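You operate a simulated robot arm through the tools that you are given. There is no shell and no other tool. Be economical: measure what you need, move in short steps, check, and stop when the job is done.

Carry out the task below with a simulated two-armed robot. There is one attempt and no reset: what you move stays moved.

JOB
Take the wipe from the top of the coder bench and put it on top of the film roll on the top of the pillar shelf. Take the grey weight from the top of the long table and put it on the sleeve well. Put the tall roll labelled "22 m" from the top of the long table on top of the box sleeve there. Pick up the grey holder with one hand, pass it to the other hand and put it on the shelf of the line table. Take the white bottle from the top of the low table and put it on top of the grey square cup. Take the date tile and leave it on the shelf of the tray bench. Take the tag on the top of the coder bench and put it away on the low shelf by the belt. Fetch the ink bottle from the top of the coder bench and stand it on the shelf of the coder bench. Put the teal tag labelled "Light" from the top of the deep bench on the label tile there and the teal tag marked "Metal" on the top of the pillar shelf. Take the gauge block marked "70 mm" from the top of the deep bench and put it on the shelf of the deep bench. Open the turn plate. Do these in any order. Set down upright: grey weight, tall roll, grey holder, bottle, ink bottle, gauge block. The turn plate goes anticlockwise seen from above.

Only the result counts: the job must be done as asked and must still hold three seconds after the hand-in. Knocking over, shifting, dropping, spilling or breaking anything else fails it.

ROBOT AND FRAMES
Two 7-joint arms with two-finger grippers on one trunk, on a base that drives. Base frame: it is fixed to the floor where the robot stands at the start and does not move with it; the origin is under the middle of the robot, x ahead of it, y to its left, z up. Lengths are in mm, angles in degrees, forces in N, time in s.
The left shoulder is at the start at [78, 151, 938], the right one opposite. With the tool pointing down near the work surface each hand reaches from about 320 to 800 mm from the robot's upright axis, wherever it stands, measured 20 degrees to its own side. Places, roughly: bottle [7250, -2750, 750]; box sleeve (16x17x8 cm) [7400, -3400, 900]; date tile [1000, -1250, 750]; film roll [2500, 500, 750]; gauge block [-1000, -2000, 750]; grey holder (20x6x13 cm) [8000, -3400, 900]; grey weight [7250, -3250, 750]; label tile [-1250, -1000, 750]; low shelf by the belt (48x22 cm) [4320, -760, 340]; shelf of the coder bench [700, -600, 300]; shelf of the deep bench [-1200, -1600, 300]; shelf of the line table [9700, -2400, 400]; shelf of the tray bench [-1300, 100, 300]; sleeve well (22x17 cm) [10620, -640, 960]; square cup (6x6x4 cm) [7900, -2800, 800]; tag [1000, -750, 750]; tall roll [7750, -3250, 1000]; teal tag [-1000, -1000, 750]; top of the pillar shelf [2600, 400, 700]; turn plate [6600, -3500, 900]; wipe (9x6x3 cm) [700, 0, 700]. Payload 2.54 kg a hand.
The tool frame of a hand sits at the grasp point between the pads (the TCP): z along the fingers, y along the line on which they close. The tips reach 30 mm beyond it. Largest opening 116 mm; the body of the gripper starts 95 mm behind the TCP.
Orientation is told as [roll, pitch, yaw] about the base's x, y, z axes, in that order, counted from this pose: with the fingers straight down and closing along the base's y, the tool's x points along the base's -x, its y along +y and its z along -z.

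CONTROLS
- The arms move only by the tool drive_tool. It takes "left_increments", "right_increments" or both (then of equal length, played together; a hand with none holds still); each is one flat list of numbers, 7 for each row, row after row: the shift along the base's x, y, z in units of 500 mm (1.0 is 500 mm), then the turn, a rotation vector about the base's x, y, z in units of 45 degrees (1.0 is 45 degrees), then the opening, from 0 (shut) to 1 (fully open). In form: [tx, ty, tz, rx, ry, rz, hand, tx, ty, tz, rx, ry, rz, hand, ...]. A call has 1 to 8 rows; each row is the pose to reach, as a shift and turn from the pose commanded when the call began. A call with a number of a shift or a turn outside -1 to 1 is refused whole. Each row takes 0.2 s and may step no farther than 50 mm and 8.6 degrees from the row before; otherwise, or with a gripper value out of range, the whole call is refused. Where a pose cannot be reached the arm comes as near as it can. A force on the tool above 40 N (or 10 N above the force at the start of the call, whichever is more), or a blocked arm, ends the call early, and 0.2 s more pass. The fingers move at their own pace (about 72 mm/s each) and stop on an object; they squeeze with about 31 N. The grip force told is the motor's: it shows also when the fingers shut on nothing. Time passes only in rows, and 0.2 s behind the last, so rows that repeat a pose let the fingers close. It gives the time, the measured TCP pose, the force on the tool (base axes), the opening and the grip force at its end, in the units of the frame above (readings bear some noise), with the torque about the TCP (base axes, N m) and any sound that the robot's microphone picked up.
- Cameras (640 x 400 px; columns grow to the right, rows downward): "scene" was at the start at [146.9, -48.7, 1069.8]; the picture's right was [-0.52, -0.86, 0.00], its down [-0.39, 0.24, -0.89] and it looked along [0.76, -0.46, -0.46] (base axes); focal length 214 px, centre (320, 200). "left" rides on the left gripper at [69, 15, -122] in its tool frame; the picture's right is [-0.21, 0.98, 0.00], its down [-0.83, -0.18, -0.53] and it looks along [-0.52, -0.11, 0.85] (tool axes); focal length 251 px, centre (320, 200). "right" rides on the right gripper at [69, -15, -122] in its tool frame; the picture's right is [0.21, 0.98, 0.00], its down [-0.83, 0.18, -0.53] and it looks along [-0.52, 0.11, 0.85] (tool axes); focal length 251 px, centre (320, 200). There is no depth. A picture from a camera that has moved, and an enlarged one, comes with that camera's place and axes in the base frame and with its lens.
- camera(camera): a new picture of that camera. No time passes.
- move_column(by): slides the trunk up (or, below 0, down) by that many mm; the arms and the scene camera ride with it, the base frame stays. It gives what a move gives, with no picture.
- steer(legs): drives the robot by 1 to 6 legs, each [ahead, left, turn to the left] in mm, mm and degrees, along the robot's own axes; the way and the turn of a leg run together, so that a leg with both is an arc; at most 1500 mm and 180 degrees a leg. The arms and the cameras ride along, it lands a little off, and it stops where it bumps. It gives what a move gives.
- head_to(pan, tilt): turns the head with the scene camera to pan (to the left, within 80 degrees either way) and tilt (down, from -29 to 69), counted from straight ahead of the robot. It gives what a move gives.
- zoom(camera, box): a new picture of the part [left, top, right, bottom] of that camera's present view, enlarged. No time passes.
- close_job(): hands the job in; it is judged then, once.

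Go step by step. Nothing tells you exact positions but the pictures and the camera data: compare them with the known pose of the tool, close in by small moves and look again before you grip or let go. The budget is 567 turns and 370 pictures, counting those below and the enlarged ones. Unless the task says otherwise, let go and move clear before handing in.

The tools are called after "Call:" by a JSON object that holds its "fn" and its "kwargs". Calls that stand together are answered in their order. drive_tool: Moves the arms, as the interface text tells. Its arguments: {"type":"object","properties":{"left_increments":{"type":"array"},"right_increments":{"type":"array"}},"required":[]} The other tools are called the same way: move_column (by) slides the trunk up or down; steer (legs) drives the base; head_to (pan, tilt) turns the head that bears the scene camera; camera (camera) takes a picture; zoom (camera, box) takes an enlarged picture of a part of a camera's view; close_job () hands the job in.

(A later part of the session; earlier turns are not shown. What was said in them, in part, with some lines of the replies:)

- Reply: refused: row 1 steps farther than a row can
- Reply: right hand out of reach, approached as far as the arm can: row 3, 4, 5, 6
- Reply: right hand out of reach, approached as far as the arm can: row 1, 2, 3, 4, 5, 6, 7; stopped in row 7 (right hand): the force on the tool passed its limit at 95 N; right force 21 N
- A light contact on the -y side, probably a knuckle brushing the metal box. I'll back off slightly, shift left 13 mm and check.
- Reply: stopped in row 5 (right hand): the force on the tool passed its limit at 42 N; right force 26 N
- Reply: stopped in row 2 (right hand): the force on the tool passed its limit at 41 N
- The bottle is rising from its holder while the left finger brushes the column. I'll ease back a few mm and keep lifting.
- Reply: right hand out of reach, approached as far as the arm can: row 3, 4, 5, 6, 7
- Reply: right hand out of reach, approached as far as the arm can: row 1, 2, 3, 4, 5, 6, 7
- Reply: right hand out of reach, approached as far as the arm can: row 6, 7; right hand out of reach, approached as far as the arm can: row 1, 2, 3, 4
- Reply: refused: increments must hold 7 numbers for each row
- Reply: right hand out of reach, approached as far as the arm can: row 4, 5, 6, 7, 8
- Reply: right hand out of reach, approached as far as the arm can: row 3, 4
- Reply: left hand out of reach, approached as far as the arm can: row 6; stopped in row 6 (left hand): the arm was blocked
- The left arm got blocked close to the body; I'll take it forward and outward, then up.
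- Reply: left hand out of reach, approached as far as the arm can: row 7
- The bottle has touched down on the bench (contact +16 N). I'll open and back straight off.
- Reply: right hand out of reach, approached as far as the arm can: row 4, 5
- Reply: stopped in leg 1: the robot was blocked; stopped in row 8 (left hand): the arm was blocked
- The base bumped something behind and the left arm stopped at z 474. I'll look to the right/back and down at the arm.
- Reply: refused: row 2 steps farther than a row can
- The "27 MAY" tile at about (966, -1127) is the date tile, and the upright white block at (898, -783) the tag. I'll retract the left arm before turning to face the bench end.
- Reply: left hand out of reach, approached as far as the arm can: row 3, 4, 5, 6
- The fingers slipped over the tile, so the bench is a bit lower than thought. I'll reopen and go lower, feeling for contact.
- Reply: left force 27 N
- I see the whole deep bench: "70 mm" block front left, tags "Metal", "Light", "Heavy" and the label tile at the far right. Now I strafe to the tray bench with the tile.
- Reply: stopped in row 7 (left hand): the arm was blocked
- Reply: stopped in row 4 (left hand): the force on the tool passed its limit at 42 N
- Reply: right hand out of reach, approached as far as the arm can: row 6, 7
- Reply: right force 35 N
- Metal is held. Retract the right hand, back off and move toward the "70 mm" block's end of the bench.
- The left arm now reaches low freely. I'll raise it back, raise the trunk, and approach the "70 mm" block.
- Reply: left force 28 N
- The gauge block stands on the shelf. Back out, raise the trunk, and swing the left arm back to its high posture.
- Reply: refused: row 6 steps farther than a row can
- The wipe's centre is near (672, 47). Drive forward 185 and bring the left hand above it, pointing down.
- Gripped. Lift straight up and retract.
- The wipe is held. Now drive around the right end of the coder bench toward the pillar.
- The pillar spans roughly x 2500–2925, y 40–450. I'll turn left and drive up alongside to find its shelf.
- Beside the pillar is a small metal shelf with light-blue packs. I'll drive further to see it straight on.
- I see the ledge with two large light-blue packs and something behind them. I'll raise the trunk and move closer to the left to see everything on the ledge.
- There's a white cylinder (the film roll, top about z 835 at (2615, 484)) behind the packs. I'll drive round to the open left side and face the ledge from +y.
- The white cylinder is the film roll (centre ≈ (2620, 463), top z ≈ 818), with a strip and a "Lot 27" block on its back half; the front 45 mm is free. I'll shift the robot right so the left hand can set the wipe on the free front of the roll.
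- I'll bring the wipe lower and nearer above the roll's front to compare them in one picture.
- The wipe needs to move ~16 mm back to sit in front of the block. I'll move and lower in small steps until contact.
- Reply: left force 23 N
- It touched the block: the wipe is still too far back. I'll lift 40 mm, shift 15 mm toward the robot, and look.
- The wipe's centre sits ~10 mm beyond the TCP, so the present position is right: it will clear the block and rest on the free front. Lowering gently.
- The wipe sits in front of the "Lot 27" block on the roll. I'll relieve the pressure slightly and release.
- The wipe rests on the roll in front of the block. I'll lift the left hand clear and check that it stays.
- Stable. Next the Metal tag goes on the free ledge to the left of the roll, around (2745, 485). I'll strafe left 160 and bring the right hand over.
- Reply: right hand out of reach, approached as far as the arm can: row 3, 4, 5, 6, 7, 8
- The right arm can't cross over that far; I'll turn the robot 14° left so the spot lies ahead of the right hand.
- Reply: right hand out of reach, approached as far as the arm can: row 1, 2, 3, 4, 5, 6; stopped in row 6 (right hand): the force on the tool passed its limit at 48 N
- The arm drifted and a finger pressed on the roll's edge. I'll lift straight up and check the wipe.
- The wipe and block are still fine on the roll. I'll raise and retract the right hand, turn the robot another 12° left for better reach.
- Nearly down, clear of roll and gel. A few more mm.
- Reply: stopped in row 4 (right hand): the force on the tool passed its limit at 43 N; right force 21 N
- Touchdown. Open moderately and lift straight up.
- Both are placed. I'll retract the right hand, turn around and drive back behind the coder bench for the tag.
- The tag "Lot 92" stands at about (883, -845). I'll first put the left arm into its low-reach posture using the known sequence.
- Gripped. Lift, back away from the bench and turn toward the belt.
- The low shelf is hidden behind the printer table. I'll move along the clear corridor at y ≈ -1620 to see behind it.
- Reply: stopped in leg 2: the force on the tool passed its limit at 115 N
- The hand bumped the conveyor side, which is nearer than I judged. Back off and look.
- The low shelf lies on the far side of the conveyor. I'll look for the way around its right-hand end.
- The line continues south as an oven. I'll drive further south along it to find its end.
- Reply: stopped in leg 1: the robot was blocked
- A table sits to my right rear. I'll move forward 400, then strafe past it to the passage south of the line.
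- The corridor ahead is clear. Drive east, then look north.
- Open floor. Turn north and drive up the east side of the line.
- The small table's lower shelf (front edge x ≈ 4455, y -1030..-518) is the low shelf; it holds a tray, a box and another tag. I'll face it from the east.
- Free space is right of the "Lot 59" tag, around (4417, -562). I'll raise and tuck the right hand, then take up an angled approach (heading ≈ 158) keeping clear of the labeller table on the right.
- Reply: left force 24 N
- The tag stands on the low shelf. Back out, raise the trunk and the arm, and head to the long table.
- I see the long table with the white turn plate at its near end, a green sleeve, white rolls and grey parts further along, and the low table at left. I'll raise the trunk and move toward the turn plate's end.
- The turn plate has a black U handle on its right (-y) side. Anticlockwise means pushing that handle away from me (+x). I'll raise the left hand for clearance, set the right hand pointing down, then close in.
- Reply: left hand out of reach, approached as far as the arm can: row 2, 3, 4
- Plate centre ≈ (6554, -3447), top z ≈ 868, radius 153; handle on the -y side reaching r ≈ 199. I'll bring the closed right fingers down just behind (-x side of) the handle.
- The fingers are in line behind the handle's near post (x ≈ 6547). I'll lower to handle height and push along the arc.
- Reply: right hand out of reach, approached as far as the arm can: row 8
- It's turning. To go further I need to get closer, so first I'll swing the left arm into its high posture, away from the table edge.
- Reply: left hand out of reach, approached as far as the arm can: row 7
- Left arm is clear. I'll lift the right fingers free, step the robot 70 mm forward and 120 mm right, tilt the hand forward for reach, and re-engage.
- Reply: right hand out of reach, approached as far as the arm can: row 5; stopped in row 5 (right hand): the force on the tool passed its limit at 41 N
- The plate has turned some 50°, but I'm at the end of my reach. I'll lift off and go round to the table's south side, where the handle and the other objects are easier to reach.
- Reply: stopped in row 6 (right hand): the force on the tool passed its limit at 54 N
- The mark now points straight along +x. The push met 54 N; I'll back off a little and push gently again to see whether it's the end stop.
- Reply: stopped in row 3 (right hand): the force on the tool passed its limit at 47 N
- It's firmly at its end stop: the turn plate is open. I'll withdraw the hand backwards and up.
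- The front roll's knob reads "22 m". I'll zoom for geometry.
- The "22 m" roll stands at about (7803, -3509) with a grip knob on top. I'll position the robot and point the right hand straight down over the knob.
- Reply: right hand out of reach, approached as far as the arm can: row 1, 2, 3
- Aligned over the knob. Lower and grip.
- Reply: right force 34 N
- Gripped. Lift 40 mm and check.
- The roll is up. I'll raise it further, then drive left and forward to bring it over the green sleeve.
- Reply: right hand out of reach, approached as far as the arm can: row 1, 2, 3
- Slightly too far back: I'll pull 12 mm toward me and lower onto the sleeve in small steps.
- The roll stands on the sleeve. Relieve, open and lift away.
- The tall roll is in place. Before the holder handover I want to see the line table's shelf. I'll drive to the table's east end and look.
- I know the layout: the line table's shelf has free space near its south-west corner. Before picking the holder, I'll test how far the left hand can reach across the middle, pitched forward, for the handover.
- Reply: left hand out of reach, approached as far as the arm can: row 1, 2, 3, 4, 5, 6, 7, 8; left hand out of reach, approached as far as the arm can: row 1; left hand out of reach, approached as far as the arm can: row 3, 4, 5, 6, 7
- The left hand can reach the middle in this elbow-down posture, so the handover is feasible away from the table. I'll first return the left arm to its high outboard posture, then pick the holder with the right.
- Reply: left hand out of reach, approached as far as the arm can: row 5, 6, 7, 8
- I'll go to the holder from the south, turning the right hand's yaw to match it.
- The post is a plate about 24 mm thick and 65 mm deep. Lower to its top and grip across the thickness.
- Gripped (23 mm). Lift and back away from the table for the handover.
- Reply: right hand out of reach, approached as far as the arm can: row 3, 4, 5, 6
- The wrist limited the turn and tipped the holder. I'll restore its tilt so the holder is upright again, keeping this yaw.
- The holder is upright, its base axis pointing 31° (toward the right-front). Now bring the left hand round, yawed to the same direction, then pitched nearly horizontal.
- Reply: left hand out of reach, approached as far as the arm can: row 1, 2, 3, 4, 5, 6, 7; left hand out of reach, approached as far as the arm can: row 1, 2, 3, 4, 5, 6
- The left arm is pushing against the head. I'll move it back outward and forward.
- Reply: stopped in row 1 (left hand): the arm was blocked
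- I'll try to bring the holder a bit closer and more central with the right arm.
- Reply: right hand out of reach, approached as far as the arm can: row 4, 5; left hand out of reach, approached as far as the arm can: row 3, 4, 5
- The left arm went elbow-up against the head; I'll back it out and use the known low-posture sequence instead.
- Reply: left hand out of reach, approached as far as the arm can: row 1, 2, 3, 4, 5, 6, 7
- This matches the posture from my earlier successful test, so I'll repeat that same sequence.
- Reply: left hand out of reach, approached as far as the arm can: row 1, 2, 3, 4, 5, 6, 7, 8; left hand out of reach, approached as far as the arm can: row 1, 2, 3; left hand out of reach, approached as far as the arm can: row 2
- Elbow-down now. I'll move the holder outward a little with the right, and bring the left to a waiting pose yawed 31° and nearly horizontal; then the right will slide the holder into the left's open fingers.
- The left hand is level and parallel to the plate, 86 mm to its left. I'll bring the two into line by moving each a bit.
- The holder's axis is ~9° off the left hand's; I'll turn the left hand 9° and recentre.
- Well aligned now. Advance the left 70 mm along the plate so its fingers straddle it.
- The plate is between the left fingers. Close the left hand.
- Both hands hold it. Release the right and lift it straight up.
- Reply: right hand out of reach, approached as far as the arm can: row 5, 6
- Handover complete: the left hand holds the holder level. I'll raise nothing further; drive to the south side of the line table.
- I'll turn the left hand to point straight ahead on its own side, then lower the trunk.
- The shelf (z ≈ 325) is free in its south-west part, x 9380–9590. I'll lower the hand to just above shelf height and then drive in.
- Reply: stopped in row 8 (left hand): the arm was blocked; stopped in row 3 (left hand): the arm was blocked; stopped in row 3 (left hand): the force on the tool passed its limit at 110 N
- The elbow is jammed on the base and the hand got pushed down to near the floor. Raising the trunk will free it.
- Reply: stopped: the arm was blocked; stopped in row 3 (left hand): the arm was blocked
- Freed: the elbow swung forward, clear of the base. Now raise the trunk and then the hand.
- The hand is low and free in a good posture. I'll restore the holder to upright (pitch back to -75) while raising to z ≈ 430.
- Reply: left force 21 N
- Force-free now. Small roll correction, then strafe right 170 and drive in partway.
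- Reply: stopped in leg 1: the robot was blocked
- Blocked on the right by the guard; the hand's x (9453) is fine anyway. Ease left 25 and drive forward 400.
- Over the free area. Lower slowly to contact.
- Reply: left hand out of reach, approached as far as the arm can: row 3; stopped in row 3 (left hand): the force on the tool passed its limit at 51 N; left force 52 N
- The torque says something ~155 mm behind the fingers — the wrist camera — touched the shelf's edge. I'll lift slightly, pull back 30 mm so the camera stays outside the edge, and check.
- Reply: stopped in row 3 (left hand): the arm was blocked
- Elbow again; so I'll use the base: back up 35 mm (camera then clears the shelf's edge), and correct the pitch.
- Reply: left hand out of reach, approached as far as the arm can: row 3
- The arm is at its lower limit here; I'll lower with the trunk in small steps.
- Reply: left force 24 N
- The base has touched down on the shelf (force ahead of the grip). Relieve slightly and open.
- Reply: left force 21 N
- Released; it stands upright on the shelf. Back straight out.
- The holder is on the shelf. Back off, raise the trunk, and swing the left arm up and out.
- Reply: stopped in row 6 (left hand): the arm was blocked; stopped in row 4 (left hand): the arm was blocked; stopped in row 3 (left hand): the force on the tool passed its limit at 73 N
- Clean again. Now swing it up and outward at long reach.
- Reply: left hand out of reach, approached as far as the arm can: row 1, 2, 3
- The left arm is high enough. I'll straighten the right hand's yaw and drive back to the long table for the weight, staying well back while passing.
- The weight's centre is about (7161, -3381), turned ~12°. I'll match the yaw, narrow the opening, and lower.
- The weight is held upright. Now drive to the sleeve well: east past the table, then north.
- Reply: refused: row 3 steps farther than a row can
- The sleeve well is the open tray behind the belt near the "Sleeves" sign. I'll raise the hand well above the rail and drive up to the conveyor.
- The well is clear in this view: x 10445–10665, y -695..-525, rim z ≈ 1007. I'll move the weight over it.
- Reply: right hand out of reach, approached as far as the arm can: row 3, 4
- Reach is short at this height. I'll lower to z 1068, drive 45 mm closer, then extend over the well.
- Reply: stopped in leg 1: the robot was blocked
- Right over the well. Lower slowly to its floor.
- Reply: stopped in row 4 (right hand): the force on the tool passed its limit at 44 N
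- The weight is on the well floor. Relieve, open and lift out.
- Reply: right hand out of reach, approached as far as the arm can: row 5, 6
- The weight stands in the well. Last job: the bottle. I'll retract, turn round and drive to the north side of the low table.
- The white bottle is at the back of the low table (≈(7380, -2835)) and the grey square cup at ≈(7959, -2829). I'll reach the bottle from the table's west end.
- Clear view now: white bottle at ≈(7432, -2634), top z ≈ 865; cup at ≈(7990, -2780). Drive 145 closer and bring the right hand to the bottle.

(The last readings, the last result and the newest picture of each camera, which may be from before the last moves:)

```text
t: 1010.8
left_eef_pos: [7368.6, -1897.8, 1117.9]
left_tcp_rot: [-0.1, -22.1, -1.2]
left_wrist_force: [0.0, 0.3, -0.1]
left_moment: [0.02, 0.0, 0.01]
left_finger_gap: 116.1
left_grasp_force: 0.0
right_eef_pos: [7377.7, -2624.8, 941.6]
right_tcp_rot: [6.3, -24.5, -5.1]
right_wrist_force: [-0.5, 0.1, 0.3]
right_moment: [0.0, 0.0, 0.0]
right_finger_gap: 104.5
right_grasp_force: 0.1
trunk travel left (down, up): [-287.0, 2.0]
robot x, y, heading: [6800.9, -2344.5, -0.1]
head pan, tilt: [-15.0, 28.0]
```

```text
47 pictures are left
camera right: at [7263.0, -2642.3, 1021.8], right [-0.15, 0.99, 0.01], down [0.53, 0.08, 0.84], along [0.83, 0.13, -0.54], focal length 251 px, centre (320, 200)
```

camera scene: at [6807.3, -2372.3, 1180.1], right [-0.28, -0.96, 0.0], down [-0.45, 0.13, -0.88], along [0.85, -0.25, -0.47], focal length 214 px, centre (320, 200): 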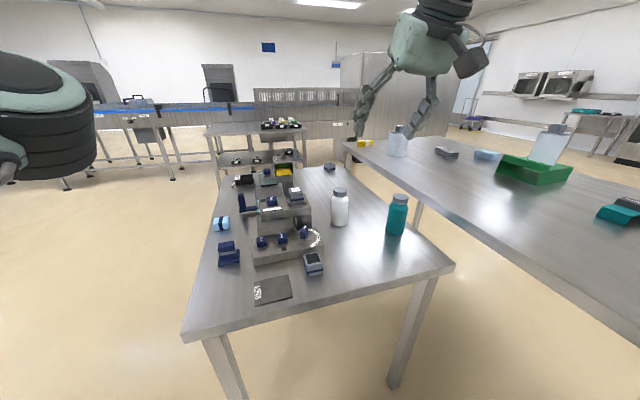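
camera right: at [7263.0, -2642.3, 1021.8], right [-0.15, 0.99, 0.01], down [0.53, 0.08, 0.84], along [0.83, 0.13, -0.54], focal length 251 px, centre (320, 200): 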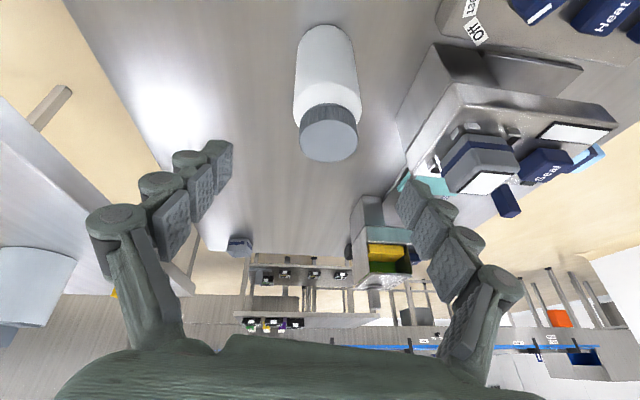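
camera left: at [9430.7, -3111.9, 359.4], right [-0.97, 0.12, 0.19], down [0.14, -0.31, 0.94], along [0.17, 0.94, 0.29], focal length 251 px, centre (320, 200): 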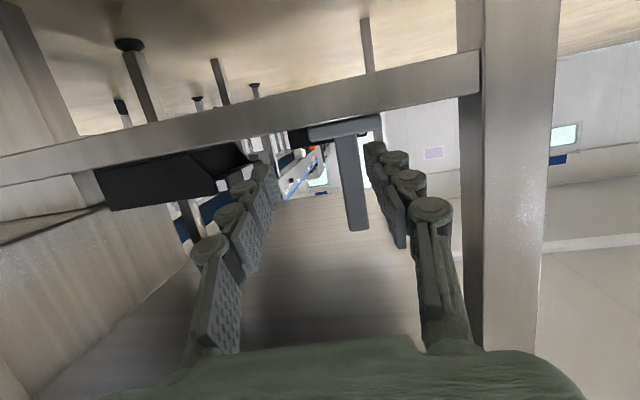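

Call:
{"fn": "drive_tool", "kwargs": {"right_increments": [0.0, 0.01, -0.05, 0, 0, 0, 0.75, 0.02, 0.016, -0.11, 0, 0, 0, 0.73, 0.04, 0.02, -0.17, 0, 0, 0, 0.73]}}

Call:
{"fn": "camera", "kwargs": {"camera": "right"}}

```text
t: 1011.6
left_eef_pos: [7369.2, -1897.1, 1118.4]
left_tcp_rot: [0.0, -22.1, -1.4]
left_wrist_force: [0.6, -0.2, 0.0]
left_moment: [-0.03, 0.01, -0.04]
left_finger_gap: 115.9
left_grasp_force: 0.1
right_eef_pos: [7397.8, -2611.4, 853.2]
right_tcp_rot: [6.3, -24.4, -5.1]
right_wrist_force: [-0.1, -0.7, 0.2]
right_moment: [0.01, -0.01, 0.01]
right_finger_gap: 84.4
right_grasp_force: 0.0
trunk travel left (down, up): [-287.0, 2.0]
robot x, y, heading: [6790.6, -2342.6, -0.2]
head pan, tilt: [-15.0, 28.0]
```

```text
46 pictures are left
camera right: at [7284.0, -2628.4, 934.8], right [-0.15, 0.99, 0.01], down [0.53, 0.08, 0.84], along [0.83, 0.13, -0.54], focal length 251 px, centre (320, 200)
```

right: 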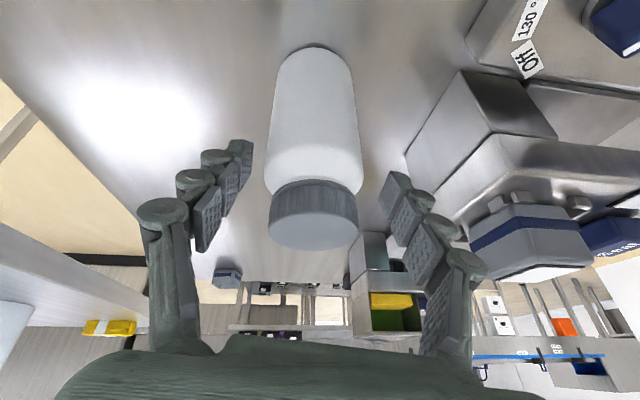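

Call:
{"fn": "drive_tool", "kwargs": {"right_increments": [0.016, -0.004, -0.02, 0, 0, 0, 0.73, 0.03, -0.004, -0.044, 0, 0, 0, 0.73, 0.03, -0.004, -0.044, 0, 0, 0, 0.4, 0.03, -0.004, -0.044, 0, 0, 0, 0, 0.03, -0.004, -0.044, 0, 0, 0, 0]}}

Call:
{"fn": "camera", "kwargs": {"camera": "right"}}

```text
t: 1012.8
left_eef_pos: [7368.6, -1896.7, 1116.7]
left_tcp_rot: [-0.1, -22.1, -1.3]
left_wrist_force: [0.3, -0.1, 0.0]
left_moment: [-0.01, 0.01, 0.03]
left_finger_gap: 115.9
left_grasp_force: 0.2
right_eef_pos: [7410.5, -2616.9, 830.8]
right_tcp_rot: [6.2, -24.5, -5.0]
right_wrist_force: [0.6, -1.5, 2.6]
right_moment: [-0.38, -0.07, 0.09]
right_finger_gap: 57.8
right_grasp_force: 30.9
trunk travel left (down, up): [-287.0, 2.0]
robot x, y, heading: [6797.0, -2345.3, -0.0]
head pan, tilt: [-15.0, 28.0]
```

```text
45 pictures are left
camera right: at [7296.1, -2632.9, 912.4], right [-0.15, 0.99, 0.01], down [0.53, 0.08, 0.84], along [0.83, 0.13, -0.54], focal length 251 px, centre (320, 200)
```

right: 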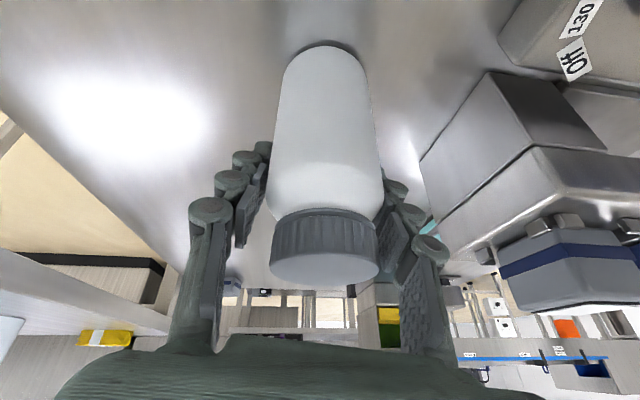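

Gripped (58 mm). Lift it up and retract.

Call:
{"fn": "drive_tool", "kwargs": {"right_increments": [0, 0, 0.05, 0, 0, 0, 0, 0, 0, 0.14, 0, 0, 0, 0, 0, 0, 0.23, 0, 0, 0, 0, 0, 0, 0.32, 0, 0, 0, 0, -0.06, 0, 0.38, 0, 0, 0, 0, -0.14, 0, 0.42, 0, 0, 0, 0, -0.22, 0.02, 0.44, 0, 0, 0, 0]}}

Call:
{"fn": "steer", "kwargs": {"legs": [[-300, 0, 0], [0, 900, 0], [1400, 0, 0], [900, 0, 0]]}}

Call:
{"fn": "camera", "kwargs": {"camera": "scene"}}

```text
t: 1014.4
left_eef_pos: [7367.4, -1896.7, 1117.7]
left_tcp_rot: [-0.1, -22.2, -1.3]
left_wrist_force: [-0.6, -0.2, 0.6]
left_moment: [0.0, 0.0, -0.03]
left_finger_gap: 116.2
left_grasp_force: 0.0
right_eef_pos: [7298.4, -2605.5, 1048.2]
right_tcp_rot: [6.4, -24.5, -5.1]
right_wrist_force: [0.1, 0.1, -2.7]
right_moment: [-0.01, -0.06, -0.01]
right_finger_gap: 56.3
right_grasp_force: 31.2
trunk travel left (down, up): [-287.0, 2.0]
robot x, y, heading: [6795.4, -2343.8, 0.2]
head pan, tilt: [-15.0, 28.0]
```

```text
t: 1036.2
left_eef_pos: [9370.0, -951.3, 1118.0]
left_tcp_rot: [-0.1, -22.1, -1.4]
left_wrist_force: [-0.6, -0.3, -0.3]
left_moment: [-0.01, 0.0, 0.01]
left_finger_gap: 115.7
left_grasp_force: 0.1
right_eef_pos: [9300.0, -1657.6, 1046.7]
right_tcp_rot: [6.2, -24.3, -5.1]
right_wrist_force: [0.2, 0.0, -3.5]
right_moment: [-0.04, -0.03, 0.01]
right_finger_gap: 55.6
right_grasp_force: 30.8
trunk travel left (down, up): [-287.0, 2.0]
robot x, y, heading: [8795.7, -1397.8, -0.3]
head pan, tilt: [-15.0, 28.0]
```

```text
44 pictures are left
camera scene: at [8953.1, -1423.0, 1180.1], right [-0.26, -0.96, 0.0], down [-0.45, 0.12, -0.88], along [0.85, -0.23, -0.47], focal length 214 px, centre (320, 200)
```

scene: 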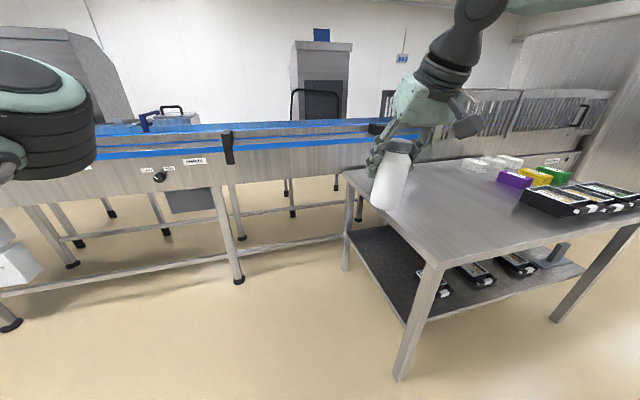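

The bottle is secure. Turn to face west and move to the east end of the low table.

Call:
{"fn": "steer", "kwargs": {"legs": [[0, 0, 180], [0, 800, 0], [0, 720, 0]]}}

Call:
{"fn": "head_to", "kwargs": {"pan": -10, "tilt": 28}}

Call:
{"fn": "camera", "kwargs": {"camera": "scene"}}

```text
t: 1058.7
left_eef_pos: [8214.6, -3349.5, 1117.3]
left_tcp_rot: [-0.1, -22.0, 178.4]
left_wrist_force: [-0.8, 0.0, 0.1]
left_moment: [-0.01, 0.02, -0.02]
left_finger_gap: 115.9
left_grasp_force: 0.0
right_eef_pos: [8287.3, -2642.3, 1047.1]
right_tcp_rot: [6.3, -24.3, 174.7]
right_wrist_force: [0.0, 0.0, -2.7]
right_moment: [0.02, 0.04, 0.03]
right_finger_gap: 55.5
right_grasp_force: 30.2
trunk travel left (down, up): [-287.0, 2.0]
robot x, y, heading: [8788.2, -2903.9, 179.7]
head pan, tilt: [-15.0, 28.0]
```

```text
t: 1059.3
left_eef_pos: [8215.8, -3348.6, 1117.6]
left_tcp_rot: [0.0, -22.1, 178.5]
left_wrist_force: [-0.4, -0.1, -0.3]
left_moment: [-0.01, 0.0, -0.01]
left_finger_gap: 116.3
left_grasp_force: 0.0
right_eef_pos: [8288.1, -2641.1, 1047.0]
right_tcp_rot: [6.3, -24.4, 174.6]
right_wrist_force: [-0.2, -0.6, -3.5]
right_moment: [-0.03, 0.04, -0.02]
right_finger_gap: 55.4
right_grasp_force: 31.5
trunk travel left (down, up): [-287.0, 2.0]
robot x, y, heading: [8791.9, -2902.3, 179.7]
head pan, tilt: [-10.0, 28.0]
```

```text
43 pictures are left
camera scene: at [8633.5, -2888.3, 1180.1], right [0.18, 0.98, 0.0], down [0.46, -0.09, -0.88], along [-0.87, 0.16, -0.47], focal length 214 px, centre (320, 200)
```

scene: 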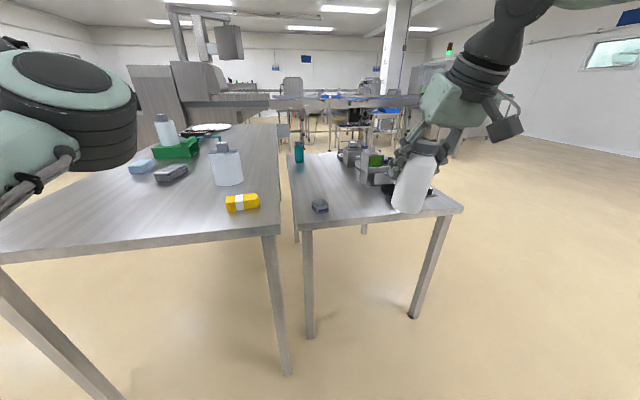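

Call:
{"fn": "zoom", "kwargs": {"camera": "scene", "box": [270, 160, 370, 230]}}

```text
5.71 times, centred on (320, 195) of scene
camera zoom: at [8633.5, -2888.3, 1180.1], right [0.18, 0.98, 0.0], down [0.46, -0.09, -0.88], along [-0.87, 0.16, -0.47], focal length 1226 px, centre (320, 229)
```

zoom: 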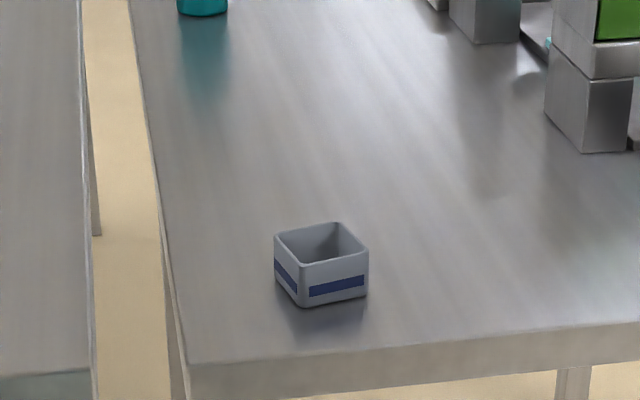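

The cup is open-topped, about 60 mm square, at ≈(7885, -2750). I'll drive closer and look with the hand camera from beside it before centring the bottle.

Call:
{"fn": "steer", "kwargs": {"legs": [[290, 0, 0]]}}

Call:
{"fn": "drive_tool", "kwargs": {"right_increments": [-0.04, -0.02, -0.04, 0, 0, 0, 0, -0.06, -0.04, -0.1, 0, 0, 0, 0]}}

Call:
{"fn": "camera", "kwargs": {"camera": "right"}}

```text
t: 1061.3
left_eef_pos: [7928.6, -3347.8, 1116.8]
left_tcp_rot: [-0.1, -22.0, 178.6]
left_wrist_force: [-0.8, -1.1, -0.1]
left_moment: [0.03, -0.01, 0.03]
left_finger_gap: 115.6
left_grasp_force: 0.0
right_eef_pos: [7999.2, -2643.0, 1046.3]
right_tcp_rot: [6.3, -24.3, 175.0]
right_wrist_force: [-0.2, 0.5, -3.1]
right_moment: [0.01, 0.02, -0.02]
right_finger_gap: 55.2
right_grasp_force: 30.8
trunk travel left (down, up): [-287.0, 2.0]
robot x, y, heading: [8501.5, -2903.2, 180.1]
head pan, tilt: [-10.0, 28.0]
```

```text
t: 1061.9
left_eef_pos: [7929.4, -3349.0, 1118.1]
left_tcp_rot: [-0.1, -22.1, 178.6]
left_wrist_force: [-0.5, 0.4, -0.2]
left_moment: [0.02, -0.03, -0.01]
left_finger_gap: 116.0
left_grasp_force: 0.1
right_eef_pos: [7967.6, -2661.7, 996.1]
right_tcp_rot: [6.3, -24.2, 174.9]
right_wrist_force: [-0.2, 0.1, -2.8]
right_moment: [0.02, 0.01, -0.01]
right_finger_gap: 55.5
right_grasp_force: 31.2
trunk travel left (down, up): [-287.0, 2.0]
robot x, y, heading: [8499.7, -2902.1, 180.0]
head pan, tilt: [-10.0, 28.0]
```

```text
41 pictures are left
camera right: at [8081.6, -2642.4, 1077.2], right [0.15, -0.99, 0.01], down [-0.53, -0.07, 0.84], along [-0.83, -0.13, -0.54], focal length 251 px, centre (320, 200)
```

right: 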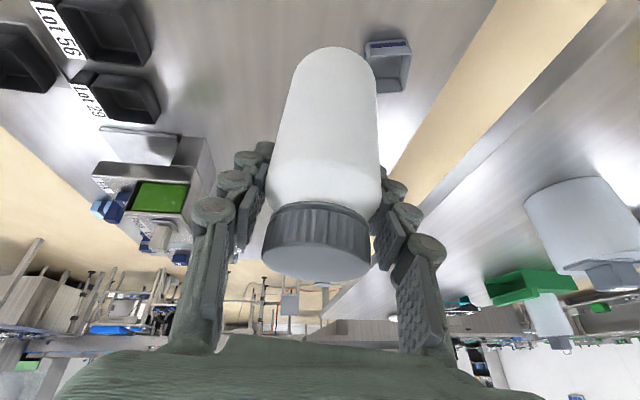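

Call:
{"fn": "zoom", "kwargs": {"camera": "right", "box": [350, 20, 430, 110]}}

```text
4.44 times, centred on (390, 65) of right
camera zoom: at [8081.6, -2642.4, 1077.2], right [0.15, -0.99, 0.01], down [-0.53, -0.07, 0.84], along [-0.83, -0.13, -0.54], focal length 1118 px, centre (9, 800)
```

zoom: 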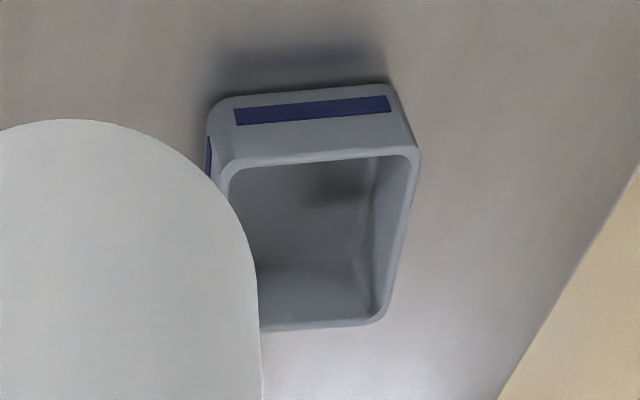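

Call:
{"fn": "drive_tool", "kwargs": {"right_increments": [0.0, 0.02, -0.08, 0, 0, 0, 0, 0.0, 0.04, -0.16, 0, 0, 0, 0]}}

Call:
{"fn": "zoom", "kwargs": {"camera": "right", "box": [350, 20, 510, 140]}}

```text
t: 1062.5
left_eef_pos: [7928.0, -3348.8, 1118.4]
left_tcp_rot: [0.0, -22.2, 178.7]
left_wrist_force: [-0.1, 0.0, -0.1]
left_moment: [0.07, -0.01, -0.01]
left_finger_gap: 116.2
left_grasp_force: 0.0
right_eef_pos: [7968.1, -2641.8, 914.6]
right_tcp_rot: [6.3, -24.4, 174.9]
right_wrist_force: [-0.8, 0.4, -2.4]
right_moment: [-0.03, 0.01, -0.04]
right_finger_gap: 55.6
right_grasp_force: 31.3
trunk travel left (down, up): [-287.0, 2.0]
robot x, y, heading: [8501.8, -2903.3, 179.6]
head pan, tilt: [-10.0, 28.0]
```

```text
3.33 times, centred on (430, 80) of right
camera zoom: at [8082.5, -2622.4, 996.7], right [0.15, -0.99, 0.01], down [-0.53, -0.08, 0.84], along [-0.83, -0.13, -0.54], focal length 838 px, centre (-47, 600)
```

zoom: 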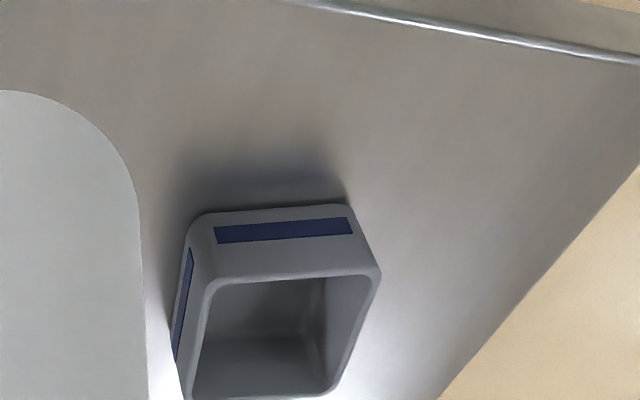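

Two-view triangulation puts the cup's rim centre at (7908.6, -2761.3, 768.5). Now I measure where the bottle's axis is relative to the TCP.

Call:
{"fn": "zoom", "kwargs": {"camera": "right", "box": [240, 30, 400, 290]}}

```text
1.54 times, centred on (320, 160) of right
camera zoom: at [8082.5, -2622.4, 996.7], right [0.15, -0.99, 0.01], down [-0.53, -0.08, 0.84], along [-0.83, -0.13, -0.54], focal length 387 px, centre (320, 262)
```

zoom: 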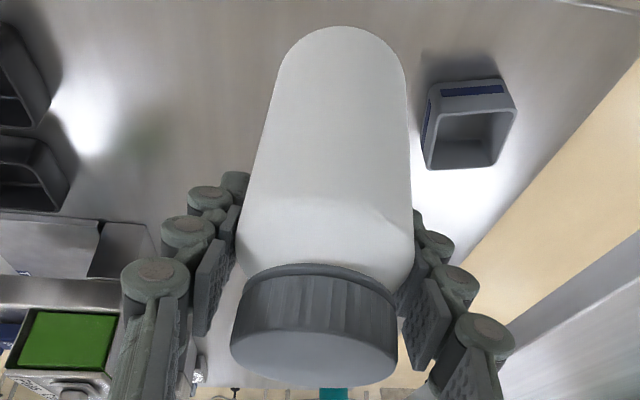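

The bottle has settled flush with the pads, i.e. tilted ~6° with the hand's roll. I'll take that roll out so the bottle is vertical and re-measure.

Call:
{"fn": "drive_tool", "kwargs": {"right_increments": [0, 0, 0.0, 0.064, -0.006, -0.029, 0, 0, 0, 0, 0.127, -0.011, -0.058, 0]}}

Call:
{"fn": "zoom", "kwargs": {"camera": "right", "box": [240, 30, 400, 290]}}

Call:
{"fn": "zoom", "kwargs": {"camera": "scene", "box": [300, 120, 480, 270]}}

```text
t: 1063.1
left_eef_pos: [7929.3, -3350.1, 1117.2]
left_tcp_rot: [-0.1, -22.1, 178.6]
left_wrist_force: [-0.1, 0.5, 0.8]
left_moment: [-0.01, 0.0, -0.02]
left_finger_gap: 116.1
left_grasp_force: 0.0
right_eef_pos: [7968.8, -2642.2, 917.0]
right_tcp_rot: [-0.1, -24.5, 174.9]
right_wrist_force: [-0.7, 0.3, -3.5]
right_moment: [0.0, 0.01, 0.0]
right_finger_gap: 55.3
right_grasp_force: 30.6
trunk travel left (down, up): [-287.0, 2.0]
robot x, y, heading: [8503.3, -2901.3, 179.5]
head pan, tilt: [-10.0, 28.0]
```

```text
1.54 times, centred on (320, 160) of right
camera zoom: at [8082.8, -2636.0, 1000.4], right [0.11, -0.99, -0.09], down [-0.55, -0.13, 0.83], along [-0.83, -0.04, -0.55], focal length 387 px, centre (320, 262)
```

zoom: 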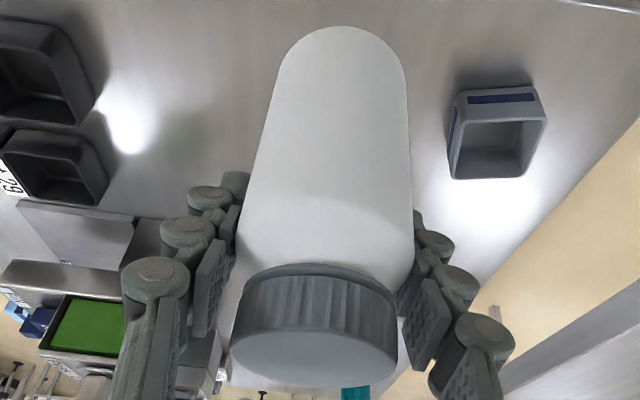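

```text
2.67 times, centred on (390, 195) of scene
camera zoom: at [8345.7, -2887.2, 1180.1], right [0.18, 0.98, 0.0], down [0.46, -0.08, -0.88], along [-0.87, 0.16, -0.47], focal length 572 px, centre (133, 213)
```

zoom: 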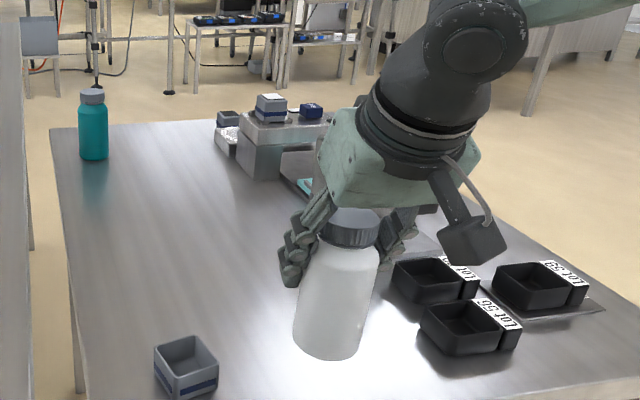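

Now the bottle is vertical and its axis coincides with the TCP. Move over the cup centre.

Call:
{"fn": "drive_tool", "kwargs": {"right_increments": [-0.03, -0.06, 0.0, 0, 0, 0, 0, -0.06, -0.13, 0, 0, 0, 0, 0, -0.09, -0.19, 0, 0, 0, 0, 0, -0.119, -0.242, 0, 0, 0, 0, 0]}}

Call:
{"fn": "zoom", "kwargs": {"camera": "scene", "box": [280, 150, 420, 270]}}

Call:
{"fn": "camera", "kwargs": {"camera": "right"}}

```text
t: 1064.1
left_eef_pos: [7929.8, -3349.0, 1117.0]
left_tcp_rot: [-0.1, -22.1, 178.6]
left_wrist_force: [0.2, 0.1, -0.8]
left_moment: [0.04, 0.02, -0.02]
left_finger_gap: 115.8
left_grasp_force: 0.1
right_eef_pos: [7907.5, -2763.7, 918.8]
right_tcp_rot: [-0.1, -24.3, 174.9]
right_wrist_force: [0.1, -0.2, -3.6]
right_moment: [0.02, -0.02, -0.01]
right_finger_gap: 55.1
right_grasp_force: 31.1
trunk travel left (down, up): [-287.0, 2.0]
robot x, y, heading: [8504.4, -2904.4, 179.9]
head pan, tilt: [-10.0, 28.0]
```

```text
3.33 times, centred on (350, 210) of scene
camera zoom: at [8345.2, -2887.3, 1180.0], right [0.18, 0.98, 0.0], down [0.46, -0.08, -0.88], along [-0.87, 0.16, -0.47], focal length 715 px, centre (220, 167)
```

zoom: 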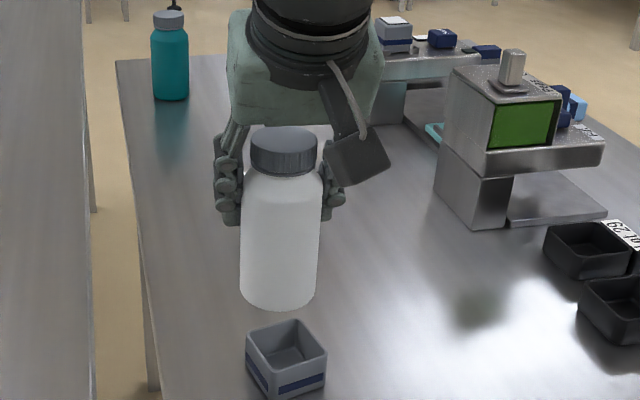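

```text
34 pictures are left
camera right: at [8021.1, -2756.2, 1003.1], right [0.11, -0.99, -0.09], down [-0.55, -0.13, 0.83], along [-0.83, -0.04, -0.56], focal length 251 px, centre (320, 200)
```

right: 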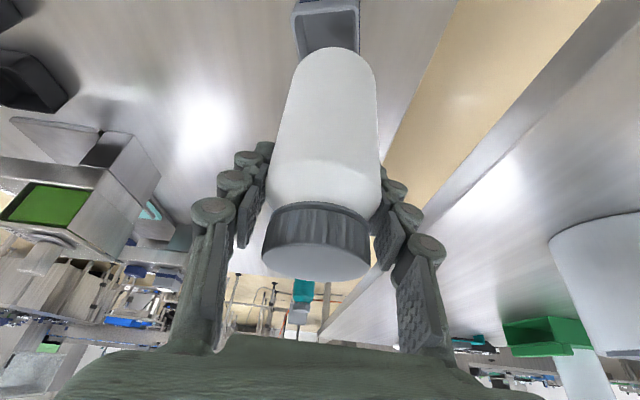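

Both pictures hint that the cup is a bit nearer and to the right. I'll zoom to check the relation.

Call:
{"fn": "zoom", "kwargs": {"camera": "right", "box": [260, 0, 400, 90]}}

```text
4.44 times, centred on (330, 45) of right
camera zoom: at [8021.1, -2756.2, 1003.1], right [0.11, -0.99, -0.09], down [-0.55, -0.13, 0.83], along [-0.83, -0.04, -0.56], focal length 1118 px, centre (276, 889)
```

zoom: 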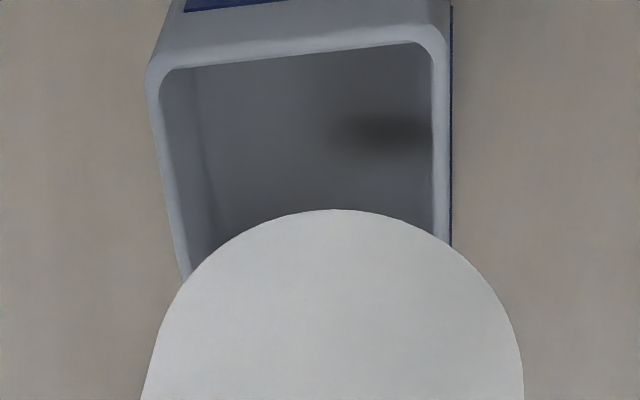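

Re-triangulating with the closer view gives the cup centre ≈ (7915.5, -2755, rim 778). I'll shift (+7, +5) and lower to just above the rim.

Call:
{"fn": "drive_tool", "kwargs": {"right_increments": [0.014, 0.01, -0.03, 0, 0, 0, 0, 0.014, 0.01, -0.05, 0, 0, 0, 0]}}

Call:
{"fn": "zoom", "kwargs": {"camera": "scene", "box": [310, 190, 370, 250]}}

Call:
{"fn": "zoom", "kwargs": {"camera": "right", "box": [260, 0, 400, 90]}}

```text
t: 1064.7
left_eef_pos: [7929.3, -3348.8, 1117.7]
left_tcp_rot: [-0.2, -22.0, 178.6]
left_wrist_force: [-0.5, -0.4, -0.2]
left_moment: [0.0, 0.02, 0.02]
left_finger_gap: 115.7
left_grasp_force: 0.0
right_eef_pos: [7915.5, -2756.9, 894.6]
right_tcp_rot: [0.0, -24.4, 174.8]
right_wrist_force: [1.1, -0.4, -2.5]
right_moment: [0.01, 0.06, 0.0]
right_finger_gap: 55.6
right_grasp_force: 30.8
trunk travel left (down, up): [-287.0, 2.0]
robot x, y, heading: [8506.1, -2904.4, 179.7]
head pan, tilt: [-10.0, 28.0]
```

```text
6.67 times, centred on (340, 220) of scene
camera zoom: at [8345.5, -2887.1, 1180.1], right [0.18, 0.98, 0.0], down [0.46, -0.08, -0.88], along [-0.87, 0.16, -0.47], focal length 1430 px, centre (187, 67)
```

zoom: 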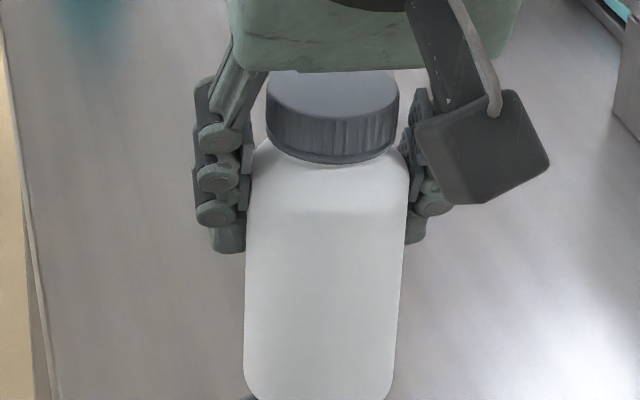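

```text
4.44 times, centred on (330, 45) of right
camera zoom: at [8028.8, -2750.3, 977.0], right [0.11, -0.99, -0.09], down [-0.55, -0.13, 0.83], along [-0.83, -0.04, -0.56], focal length 1118 px, centre (276, 889)
```

zoom: 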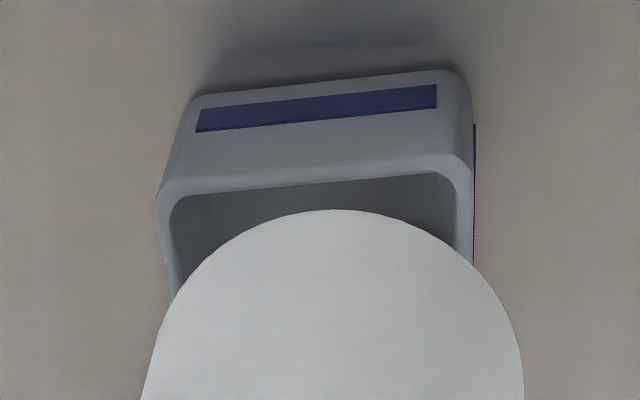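

Call:
{"fn": "zoom", "kwargs": {"camera": "scene", "box": [310, 215, 370, 275]}}

```text
6.67 times, centred on (340, 245) of scene
camera zoom: at [8345.5, -2887.1, 1180.1], right [0.18, 0.98, 0.0], down [0.46, -0.08, -0.88], along [-0.87, 0.16, -0.47], focal length 1430 px, centre (187, -100)
```

zoom: 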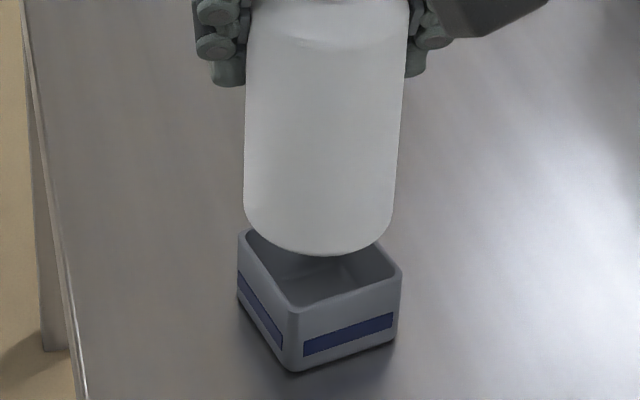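

Very clear view. Nearly centred: shift +3 mm in y, and lower to leave a small gap for a final check.

Call:
{"fn": "drive_tool", "kwargs": {"right_increments": [-0.001, 0.006, -0.015, 0, 0, 0, 0, -0.001, 0.006, -0.03, 0, 0, 0, 0]}}

Call:
{"fn": "zoom", "kwargs": {"camera": "scene", "box": [310, 215, 370, 275]}}

```text
t: 1065.3
left_eef_pos: [7929.1, -3348.8, 1116.7]
left_tcp_rot: [-0.1, -22.0, 178.6]
left_wrist_force: [-0.6, 0.4, 0.0]
left_moment: [-0.01, 0.02, 0.04]
left_finger_gap: 115.9
left_grasp_force: 0.1
right_eef_pos: [7914.6, -2755.0, 877.5]
right_tcp_rot: [0.0, -24.3, 174.9]
right_wrist_force: [0.4, -0.5, -2.8]
right_moment: [-0.01, 0.02, 0.01]
right_finger_gap: 55.5
right_grasp_force: 30.8
trunk travel left (down, up): [-287.0, 2.0]
robot x, y, heading: [8504.4, -2897.8, 179.5]
head pan, tilt: [-10.0, 28.0]
```

```text
6.67 times, centred on (340, 245) of scene
camera zoom: at [8345.6, -2887.1, 1180.1], right [0.18, 0.98, 0.0], down [0.46, -0.08, -0.88], along [-0.87, 0.16, -0.47], focal length 1430 px, centre (187, -100)
```

zoom: 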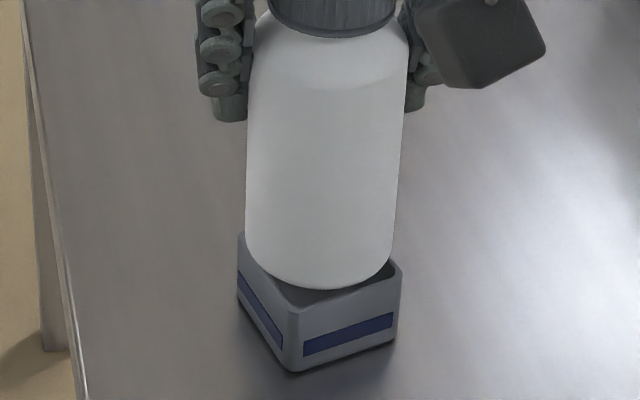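

Centred. Lower the last millimetres to contact.

Call:
{"fn": "drive_tool", "kwargs": {"right_increments": [0, 0, -0.005, 0, 0, 0, 0, 0, 0, -0.01, 0, 0, 0, 0, 0, 0, -0.015, 0, 0, 0, 0]}}

Call:
{"fn": "zoom", "kwargs": {"camera": "scene", "box": [310, 215, 370, 275]}}

```text
t: 1066.1
left_eef_pos: [7929.2, -3348.7, 1118.0]
left_tcp_rot: [0.0, -22.2, 178.6]
left_wrist_force: [-0.3, 0.0, 0.9]
left_moment: [-0.01, 0.01, -0.02]
left_finger_gap: 116.0
left_grasp_force: 0.0
right_eef_pos: [7915.4, -2755.6, 869.5]
right_tcp_rot: [0.0, -24.4, 174.9]
right_wrist_force: [0.2, -0.3, -3.7]
right_moment: [0.02, 0.02, 0.0]
right_finger_gap: 55.3
right_grasp_force: 30.9
trunk travel left (down, up): [-287.0, 2.0]
robot x, y, heading: [8501.2, -2903.5, 179.9]
head pan, tilt: [-10.0, 28.0]
```

```text
6.67 times, centred on (340, 245) of scene
camera zoom: at [8345.6, -2887.1, 1180.1], right [0.18, 0.98, 0.0], down [0.46, -0.08, -0.88], along [-0.87, 0.16, -0.47], focal length 1430 px, centre (187, -100)
```

zoom: 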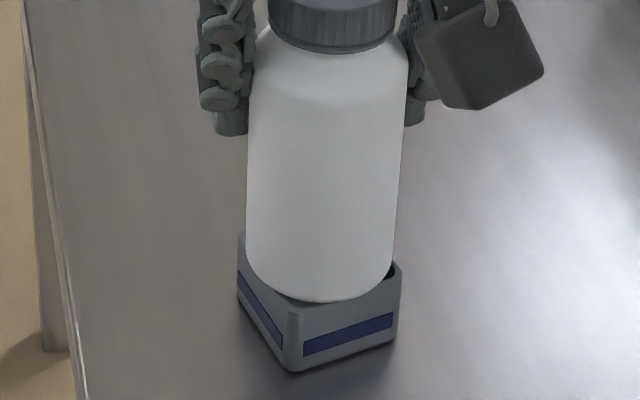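

Call:
{"fn": "drive_tool", "kwargs": {"right_increments": [-0.006, 0, -0.003, 0, 0, 0, 0, -0.008, 0, -0.007, 0, 0, 0, 0, -0.009, 0, -0.012, 0, 0, 0, 0]}}

Call:
{"fn": "zoom", "kwargs": {"camera": "scene", "box": [310, 215, 370, 275]}}

```text
t: 1066.9
left_eef_pos: [7930.2, -3348.8, 1119.6]
left_tcp_rot: [-0.1, -22.2, 178.7]
left_wrist_force: [0.4, 0.0, -0.3]
left_moment: [0.0, 0.01, -0.03]
left_finger_gap: 115.7
left_grasp_force: 0.0
right_eef_pos: [7912.8, -2754.7, 865.6]
right_tcp_rot: [0.0, -24.7, 174.9]
right_wrist_force: [3.7, 1.2, 13.3]
right_moment: [0.21, -0.45, 0.03]
right_finger_gap: 55.5
right_grasp_force: 30.8
trunk travel left (down, up): [-287.0, 2.0]
robot x, y, heading: [8503.7, -2903.7, 179.7]
head pan, tilt: [-10.0, 28.0]
```

```text
6.67 times, centred on (340, 245) of scene
camera zoom: at [8347.4, -2887.3, 1180.7], right [0.18, 0.98, 0.0], down [0.46, -0.08, -0.88], along [-0.87, 0.16, -0.47], focal length 1430 px, centre (187, -100)
```

zoom: 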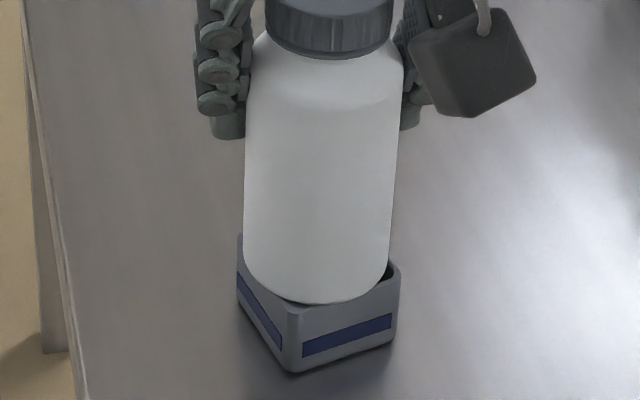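

Contact, about 3 mm off centre. I'll ease up, shift (-3, +1) mm and set down again.

Call:
{"fn": "drive_tool", "kwargs": {"right_increments": [0, 0, 0.012, 0, 0, 0, 0, -0.006, 0.003, 0.012, 0, 0, 0, 0, -0.006, 0.003, 0.006, 0, 0, 0, 0, -0.006, 0.003, 0.0, 0, 0, 0, 0]}}

Call:
{"fn": "zoom", "kwargs": {"camera": "scene", "box": [310, 215, 370, 275]}}

```text
t: 1067.9
left_eef_pos: [7929.7, -3350.0, 1118.1]
left_tcp_rot: [-0.1, -22.2, 178.6]
left_wrist_force: [0.0, 0.5, -0.1]
left_moment: [0.02, 0.02, 0.02]
left_finger_gap: 115.9
left_grasp_force: 0.0
right_eef_pos: [7910.3, -2752.3, 866.5]
right_tcp_rot: [0.0, -24.7, 174.9]
right_wrist_force: [1.5, 1.4, 12.0]
right_moment: [0.27, -0.29, 0.06]
right_finger_gap: 55.3
right_grasp_force: 30.9
trunk travel left (down, up): [-287.0, 2.0]
robot x, y, heading: [8502.4, -2904.7, 179.8]
head pan, tilt: [-10.0, 28.0]
```

```text
6.67 times, centred on (340, 245) of scene
camera zoom: at [8347.2, -2887.2, 1180.7], right [0.18, 0.98, 0.0], down [0.46, -0.08, -0.88], along [-0.87, 0.16, -0.47], focal length 1430 px, centre (187, -100)
```

zoom: 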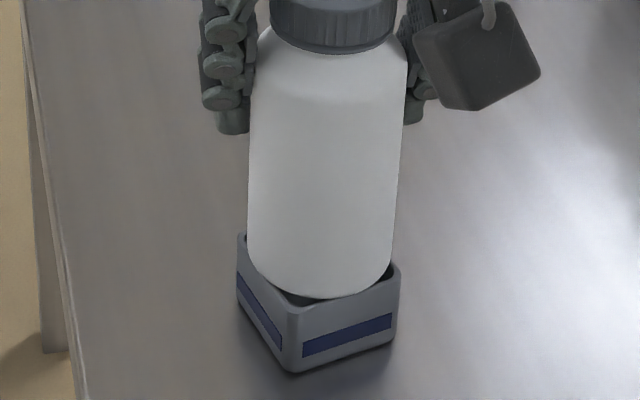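

Perfectly centred now. Ease the pressure and open.

Call:
{"fn": "drive_tool", "kwargs": {"right_increments": [0, 0, 0.004, 0, 0, 0, 0, 0, 0, 0.004, 0, 0, 0, 0.5, 0, 0, 0.004, 0, 0, 0, 0.6, 0, 0, 0.004, 0, 0, 0, 0.72]}}

Call:
{"fn": "zoom", "kwargs": {"camera": "scene", "box": [300, 190, 380, 275]}}

```text
t: 1068.9
left_eef_pos: [7929.6, -3349.7, 1117.5]
left_tcp_rot: [-0.1, -22.2, 178.6]
left_wrist_force: [-0.4, -0.2, -0.9]
left_moment: [0.01, 0.01, 0.0]
left_finger_gap: 115.9
left_grasp_force: 0.1
right_eef_pos: [7908.7, -2753.7, 866.3]
right_tcp_rot: [0.0, -24.2, 174.9]
right_wrist_force: [0.6, -0.3, 0.8]
right_moment: [0.01, 0.05, 0.0]
right_finger_gap: 83.8
right_grasp_force: 0.2
trunk travel left (down, up): [-287.0, 2.0]
robot x, y, heading: [8503.7, -2900.7, 179.7]
head pan, tilt: [-10.0, 28.0]
```

```text
4.71 times, centred on (340, 232) of scene
camera zoom: at [8346.0, -2887.1, 1180.2], right [0.18, 0.98, 0.0], down [0.46, -0.08, -0.88], along [-0.87, 0.16, -0.47], focal length 1009 px, centre (226, 47)
```

zoom: 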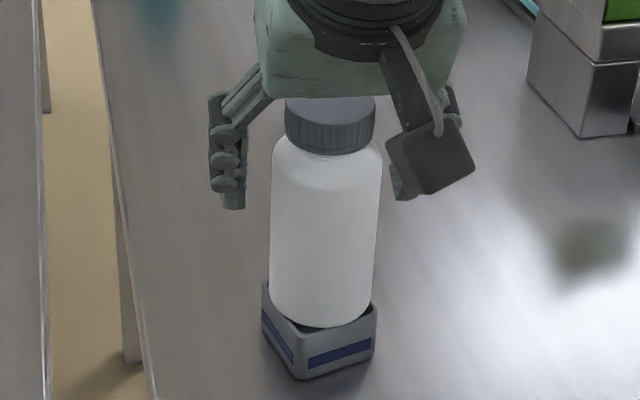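

It stands on the cup. Lift the hand straight up and clear.

Call:
{"fn": "drive_tool", "kwargs": {"right_increments": [0, 0, 0.05, 0, 0, 0, 0.75, 0, 0, 0.13, 0, 0, 0, 0.75, 0, 0, 0.22, 0, 0, 0, 0.75, 0, 0, 0.31, 0, 0, 0, 0.75, 0.06, 0, 0.38, 0, 0, 0, 0.75]}}

Call:
{"fn": "steer", "kwargs": {"legs": [[-250, 0, 0]]}}

Call:
{"fn": "camera", "kwargs": {"camera": "scene"}}

```text
t: 1070.1
left_eef_pos: [7929.7, -3349.7, 1118.6]
left_tcp_rot: [-0.2, -22.1, 178.6]
left_wrist_force: [1.2, 1.4, 0.0]
left_moment: [0.02, 0.05, 0.04]
left_finger_gap: 115.7
left_grasp_force: 0.1
right_eef_pos: [7936.0, -2752.6, 1057.0]
right_tcp_rot: [-0.2, -24.5, 174.9]
right_wrist_force: [0.2, -0.4, 0.6]
right_moment: [0.01, 0.01, 0.02]
right_finger_gap: 87.0
right_grasp_force: 0.0
trunk travel left (down, up): [-287.0, 2.0]
robot x, y, heading: [8501.5, -2901.3, 179.7]
head pan, tilt: [-10.0, 28.0]
```

```text
t: 1072.0
left_eef_pos: [8184.6, -3348.0, 1117.8]
left_tcp_rot: [-0.1, -22.1, 178.4]
left_wrist_force: [0.1, 0.9, -0.5]
left_moment: [0.01, 0.06, 0.0]
left_finger_gap: 115.8
left_grasp_force: 0.0
right_eef_pos: [8192.3, -2752.1, 1055.5]
right_tcp_rot: [0.0, -24.4, 174.7]
right_wrist_force: [0.5, 0.3, 0.0]
right_moment: [0.02, 0.04, 0.0]
right_finger_gap: 86.8
right_grasp_force: 0.1
trunk travel left (down, up): [-287.0, 2.0]
robot x, y, heading: [8761.4, -2905.1, 179.6]
head pan, tilt: [-10.0, 28.0]
```

```text
24 pictures are left
camera scene: at [8602.4, -2888.3, 1180.3], right [0.18, 0.98, 0.0], down [0.46, -0.09, -0.88], along [-0.87, 0.16, -0.47], focal length 214 px, centre (320, 200)
```

scene: 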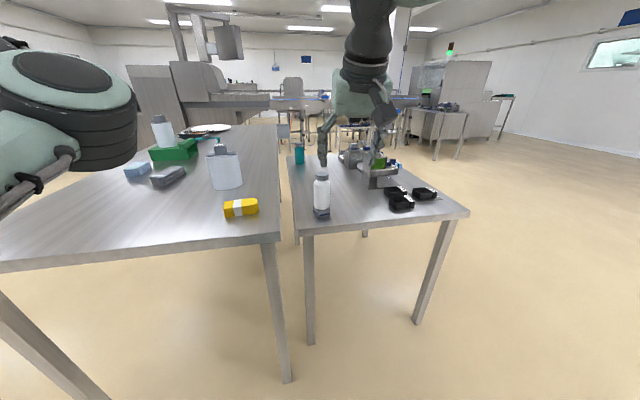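

All twelve items are done and both hands are clear and empty, so I'm handing in.

Call:
{"fn": "close_job", "kwargs": {}}

```text
The job is handed in.
```

I handed the job in with every item carried out and both hands empty and clear; I have not been told how it was judged.

Points where the result may be less than clean:

- **Wipe:** it rests on the free front part of the film roll, in front of the "Lot 27" block. While placing it I pressed the wipe onto that block, and later a finger pressed on the roll. Everything looked in place afterwards.
- **Label tile:** it slid about 7 mm when I set the "Light" tag on it.
- **Date tile:** I took the loose "27 MAY" tile to be the date tile. The "Date" and "Lot" keys on the coder were left alone.
- **Turn plate:** I pushed it anticlockwise until it stopped hard, roughly 75 to 80 degrees, and took that as open.
- **Grey holder:** it was passed from the right hand to the left in the air. It got pushed close to the floor, possibly touching it, before I freed the arm and set it upright on the line table's shelf.
- **Bumps:** the hand holding the tag hit the side of the conveyor once with a hard jolt. The base also met furniture a few times, and a gripper brushed the metal coder box next to the ink bottle. I saw nothing fall or move.
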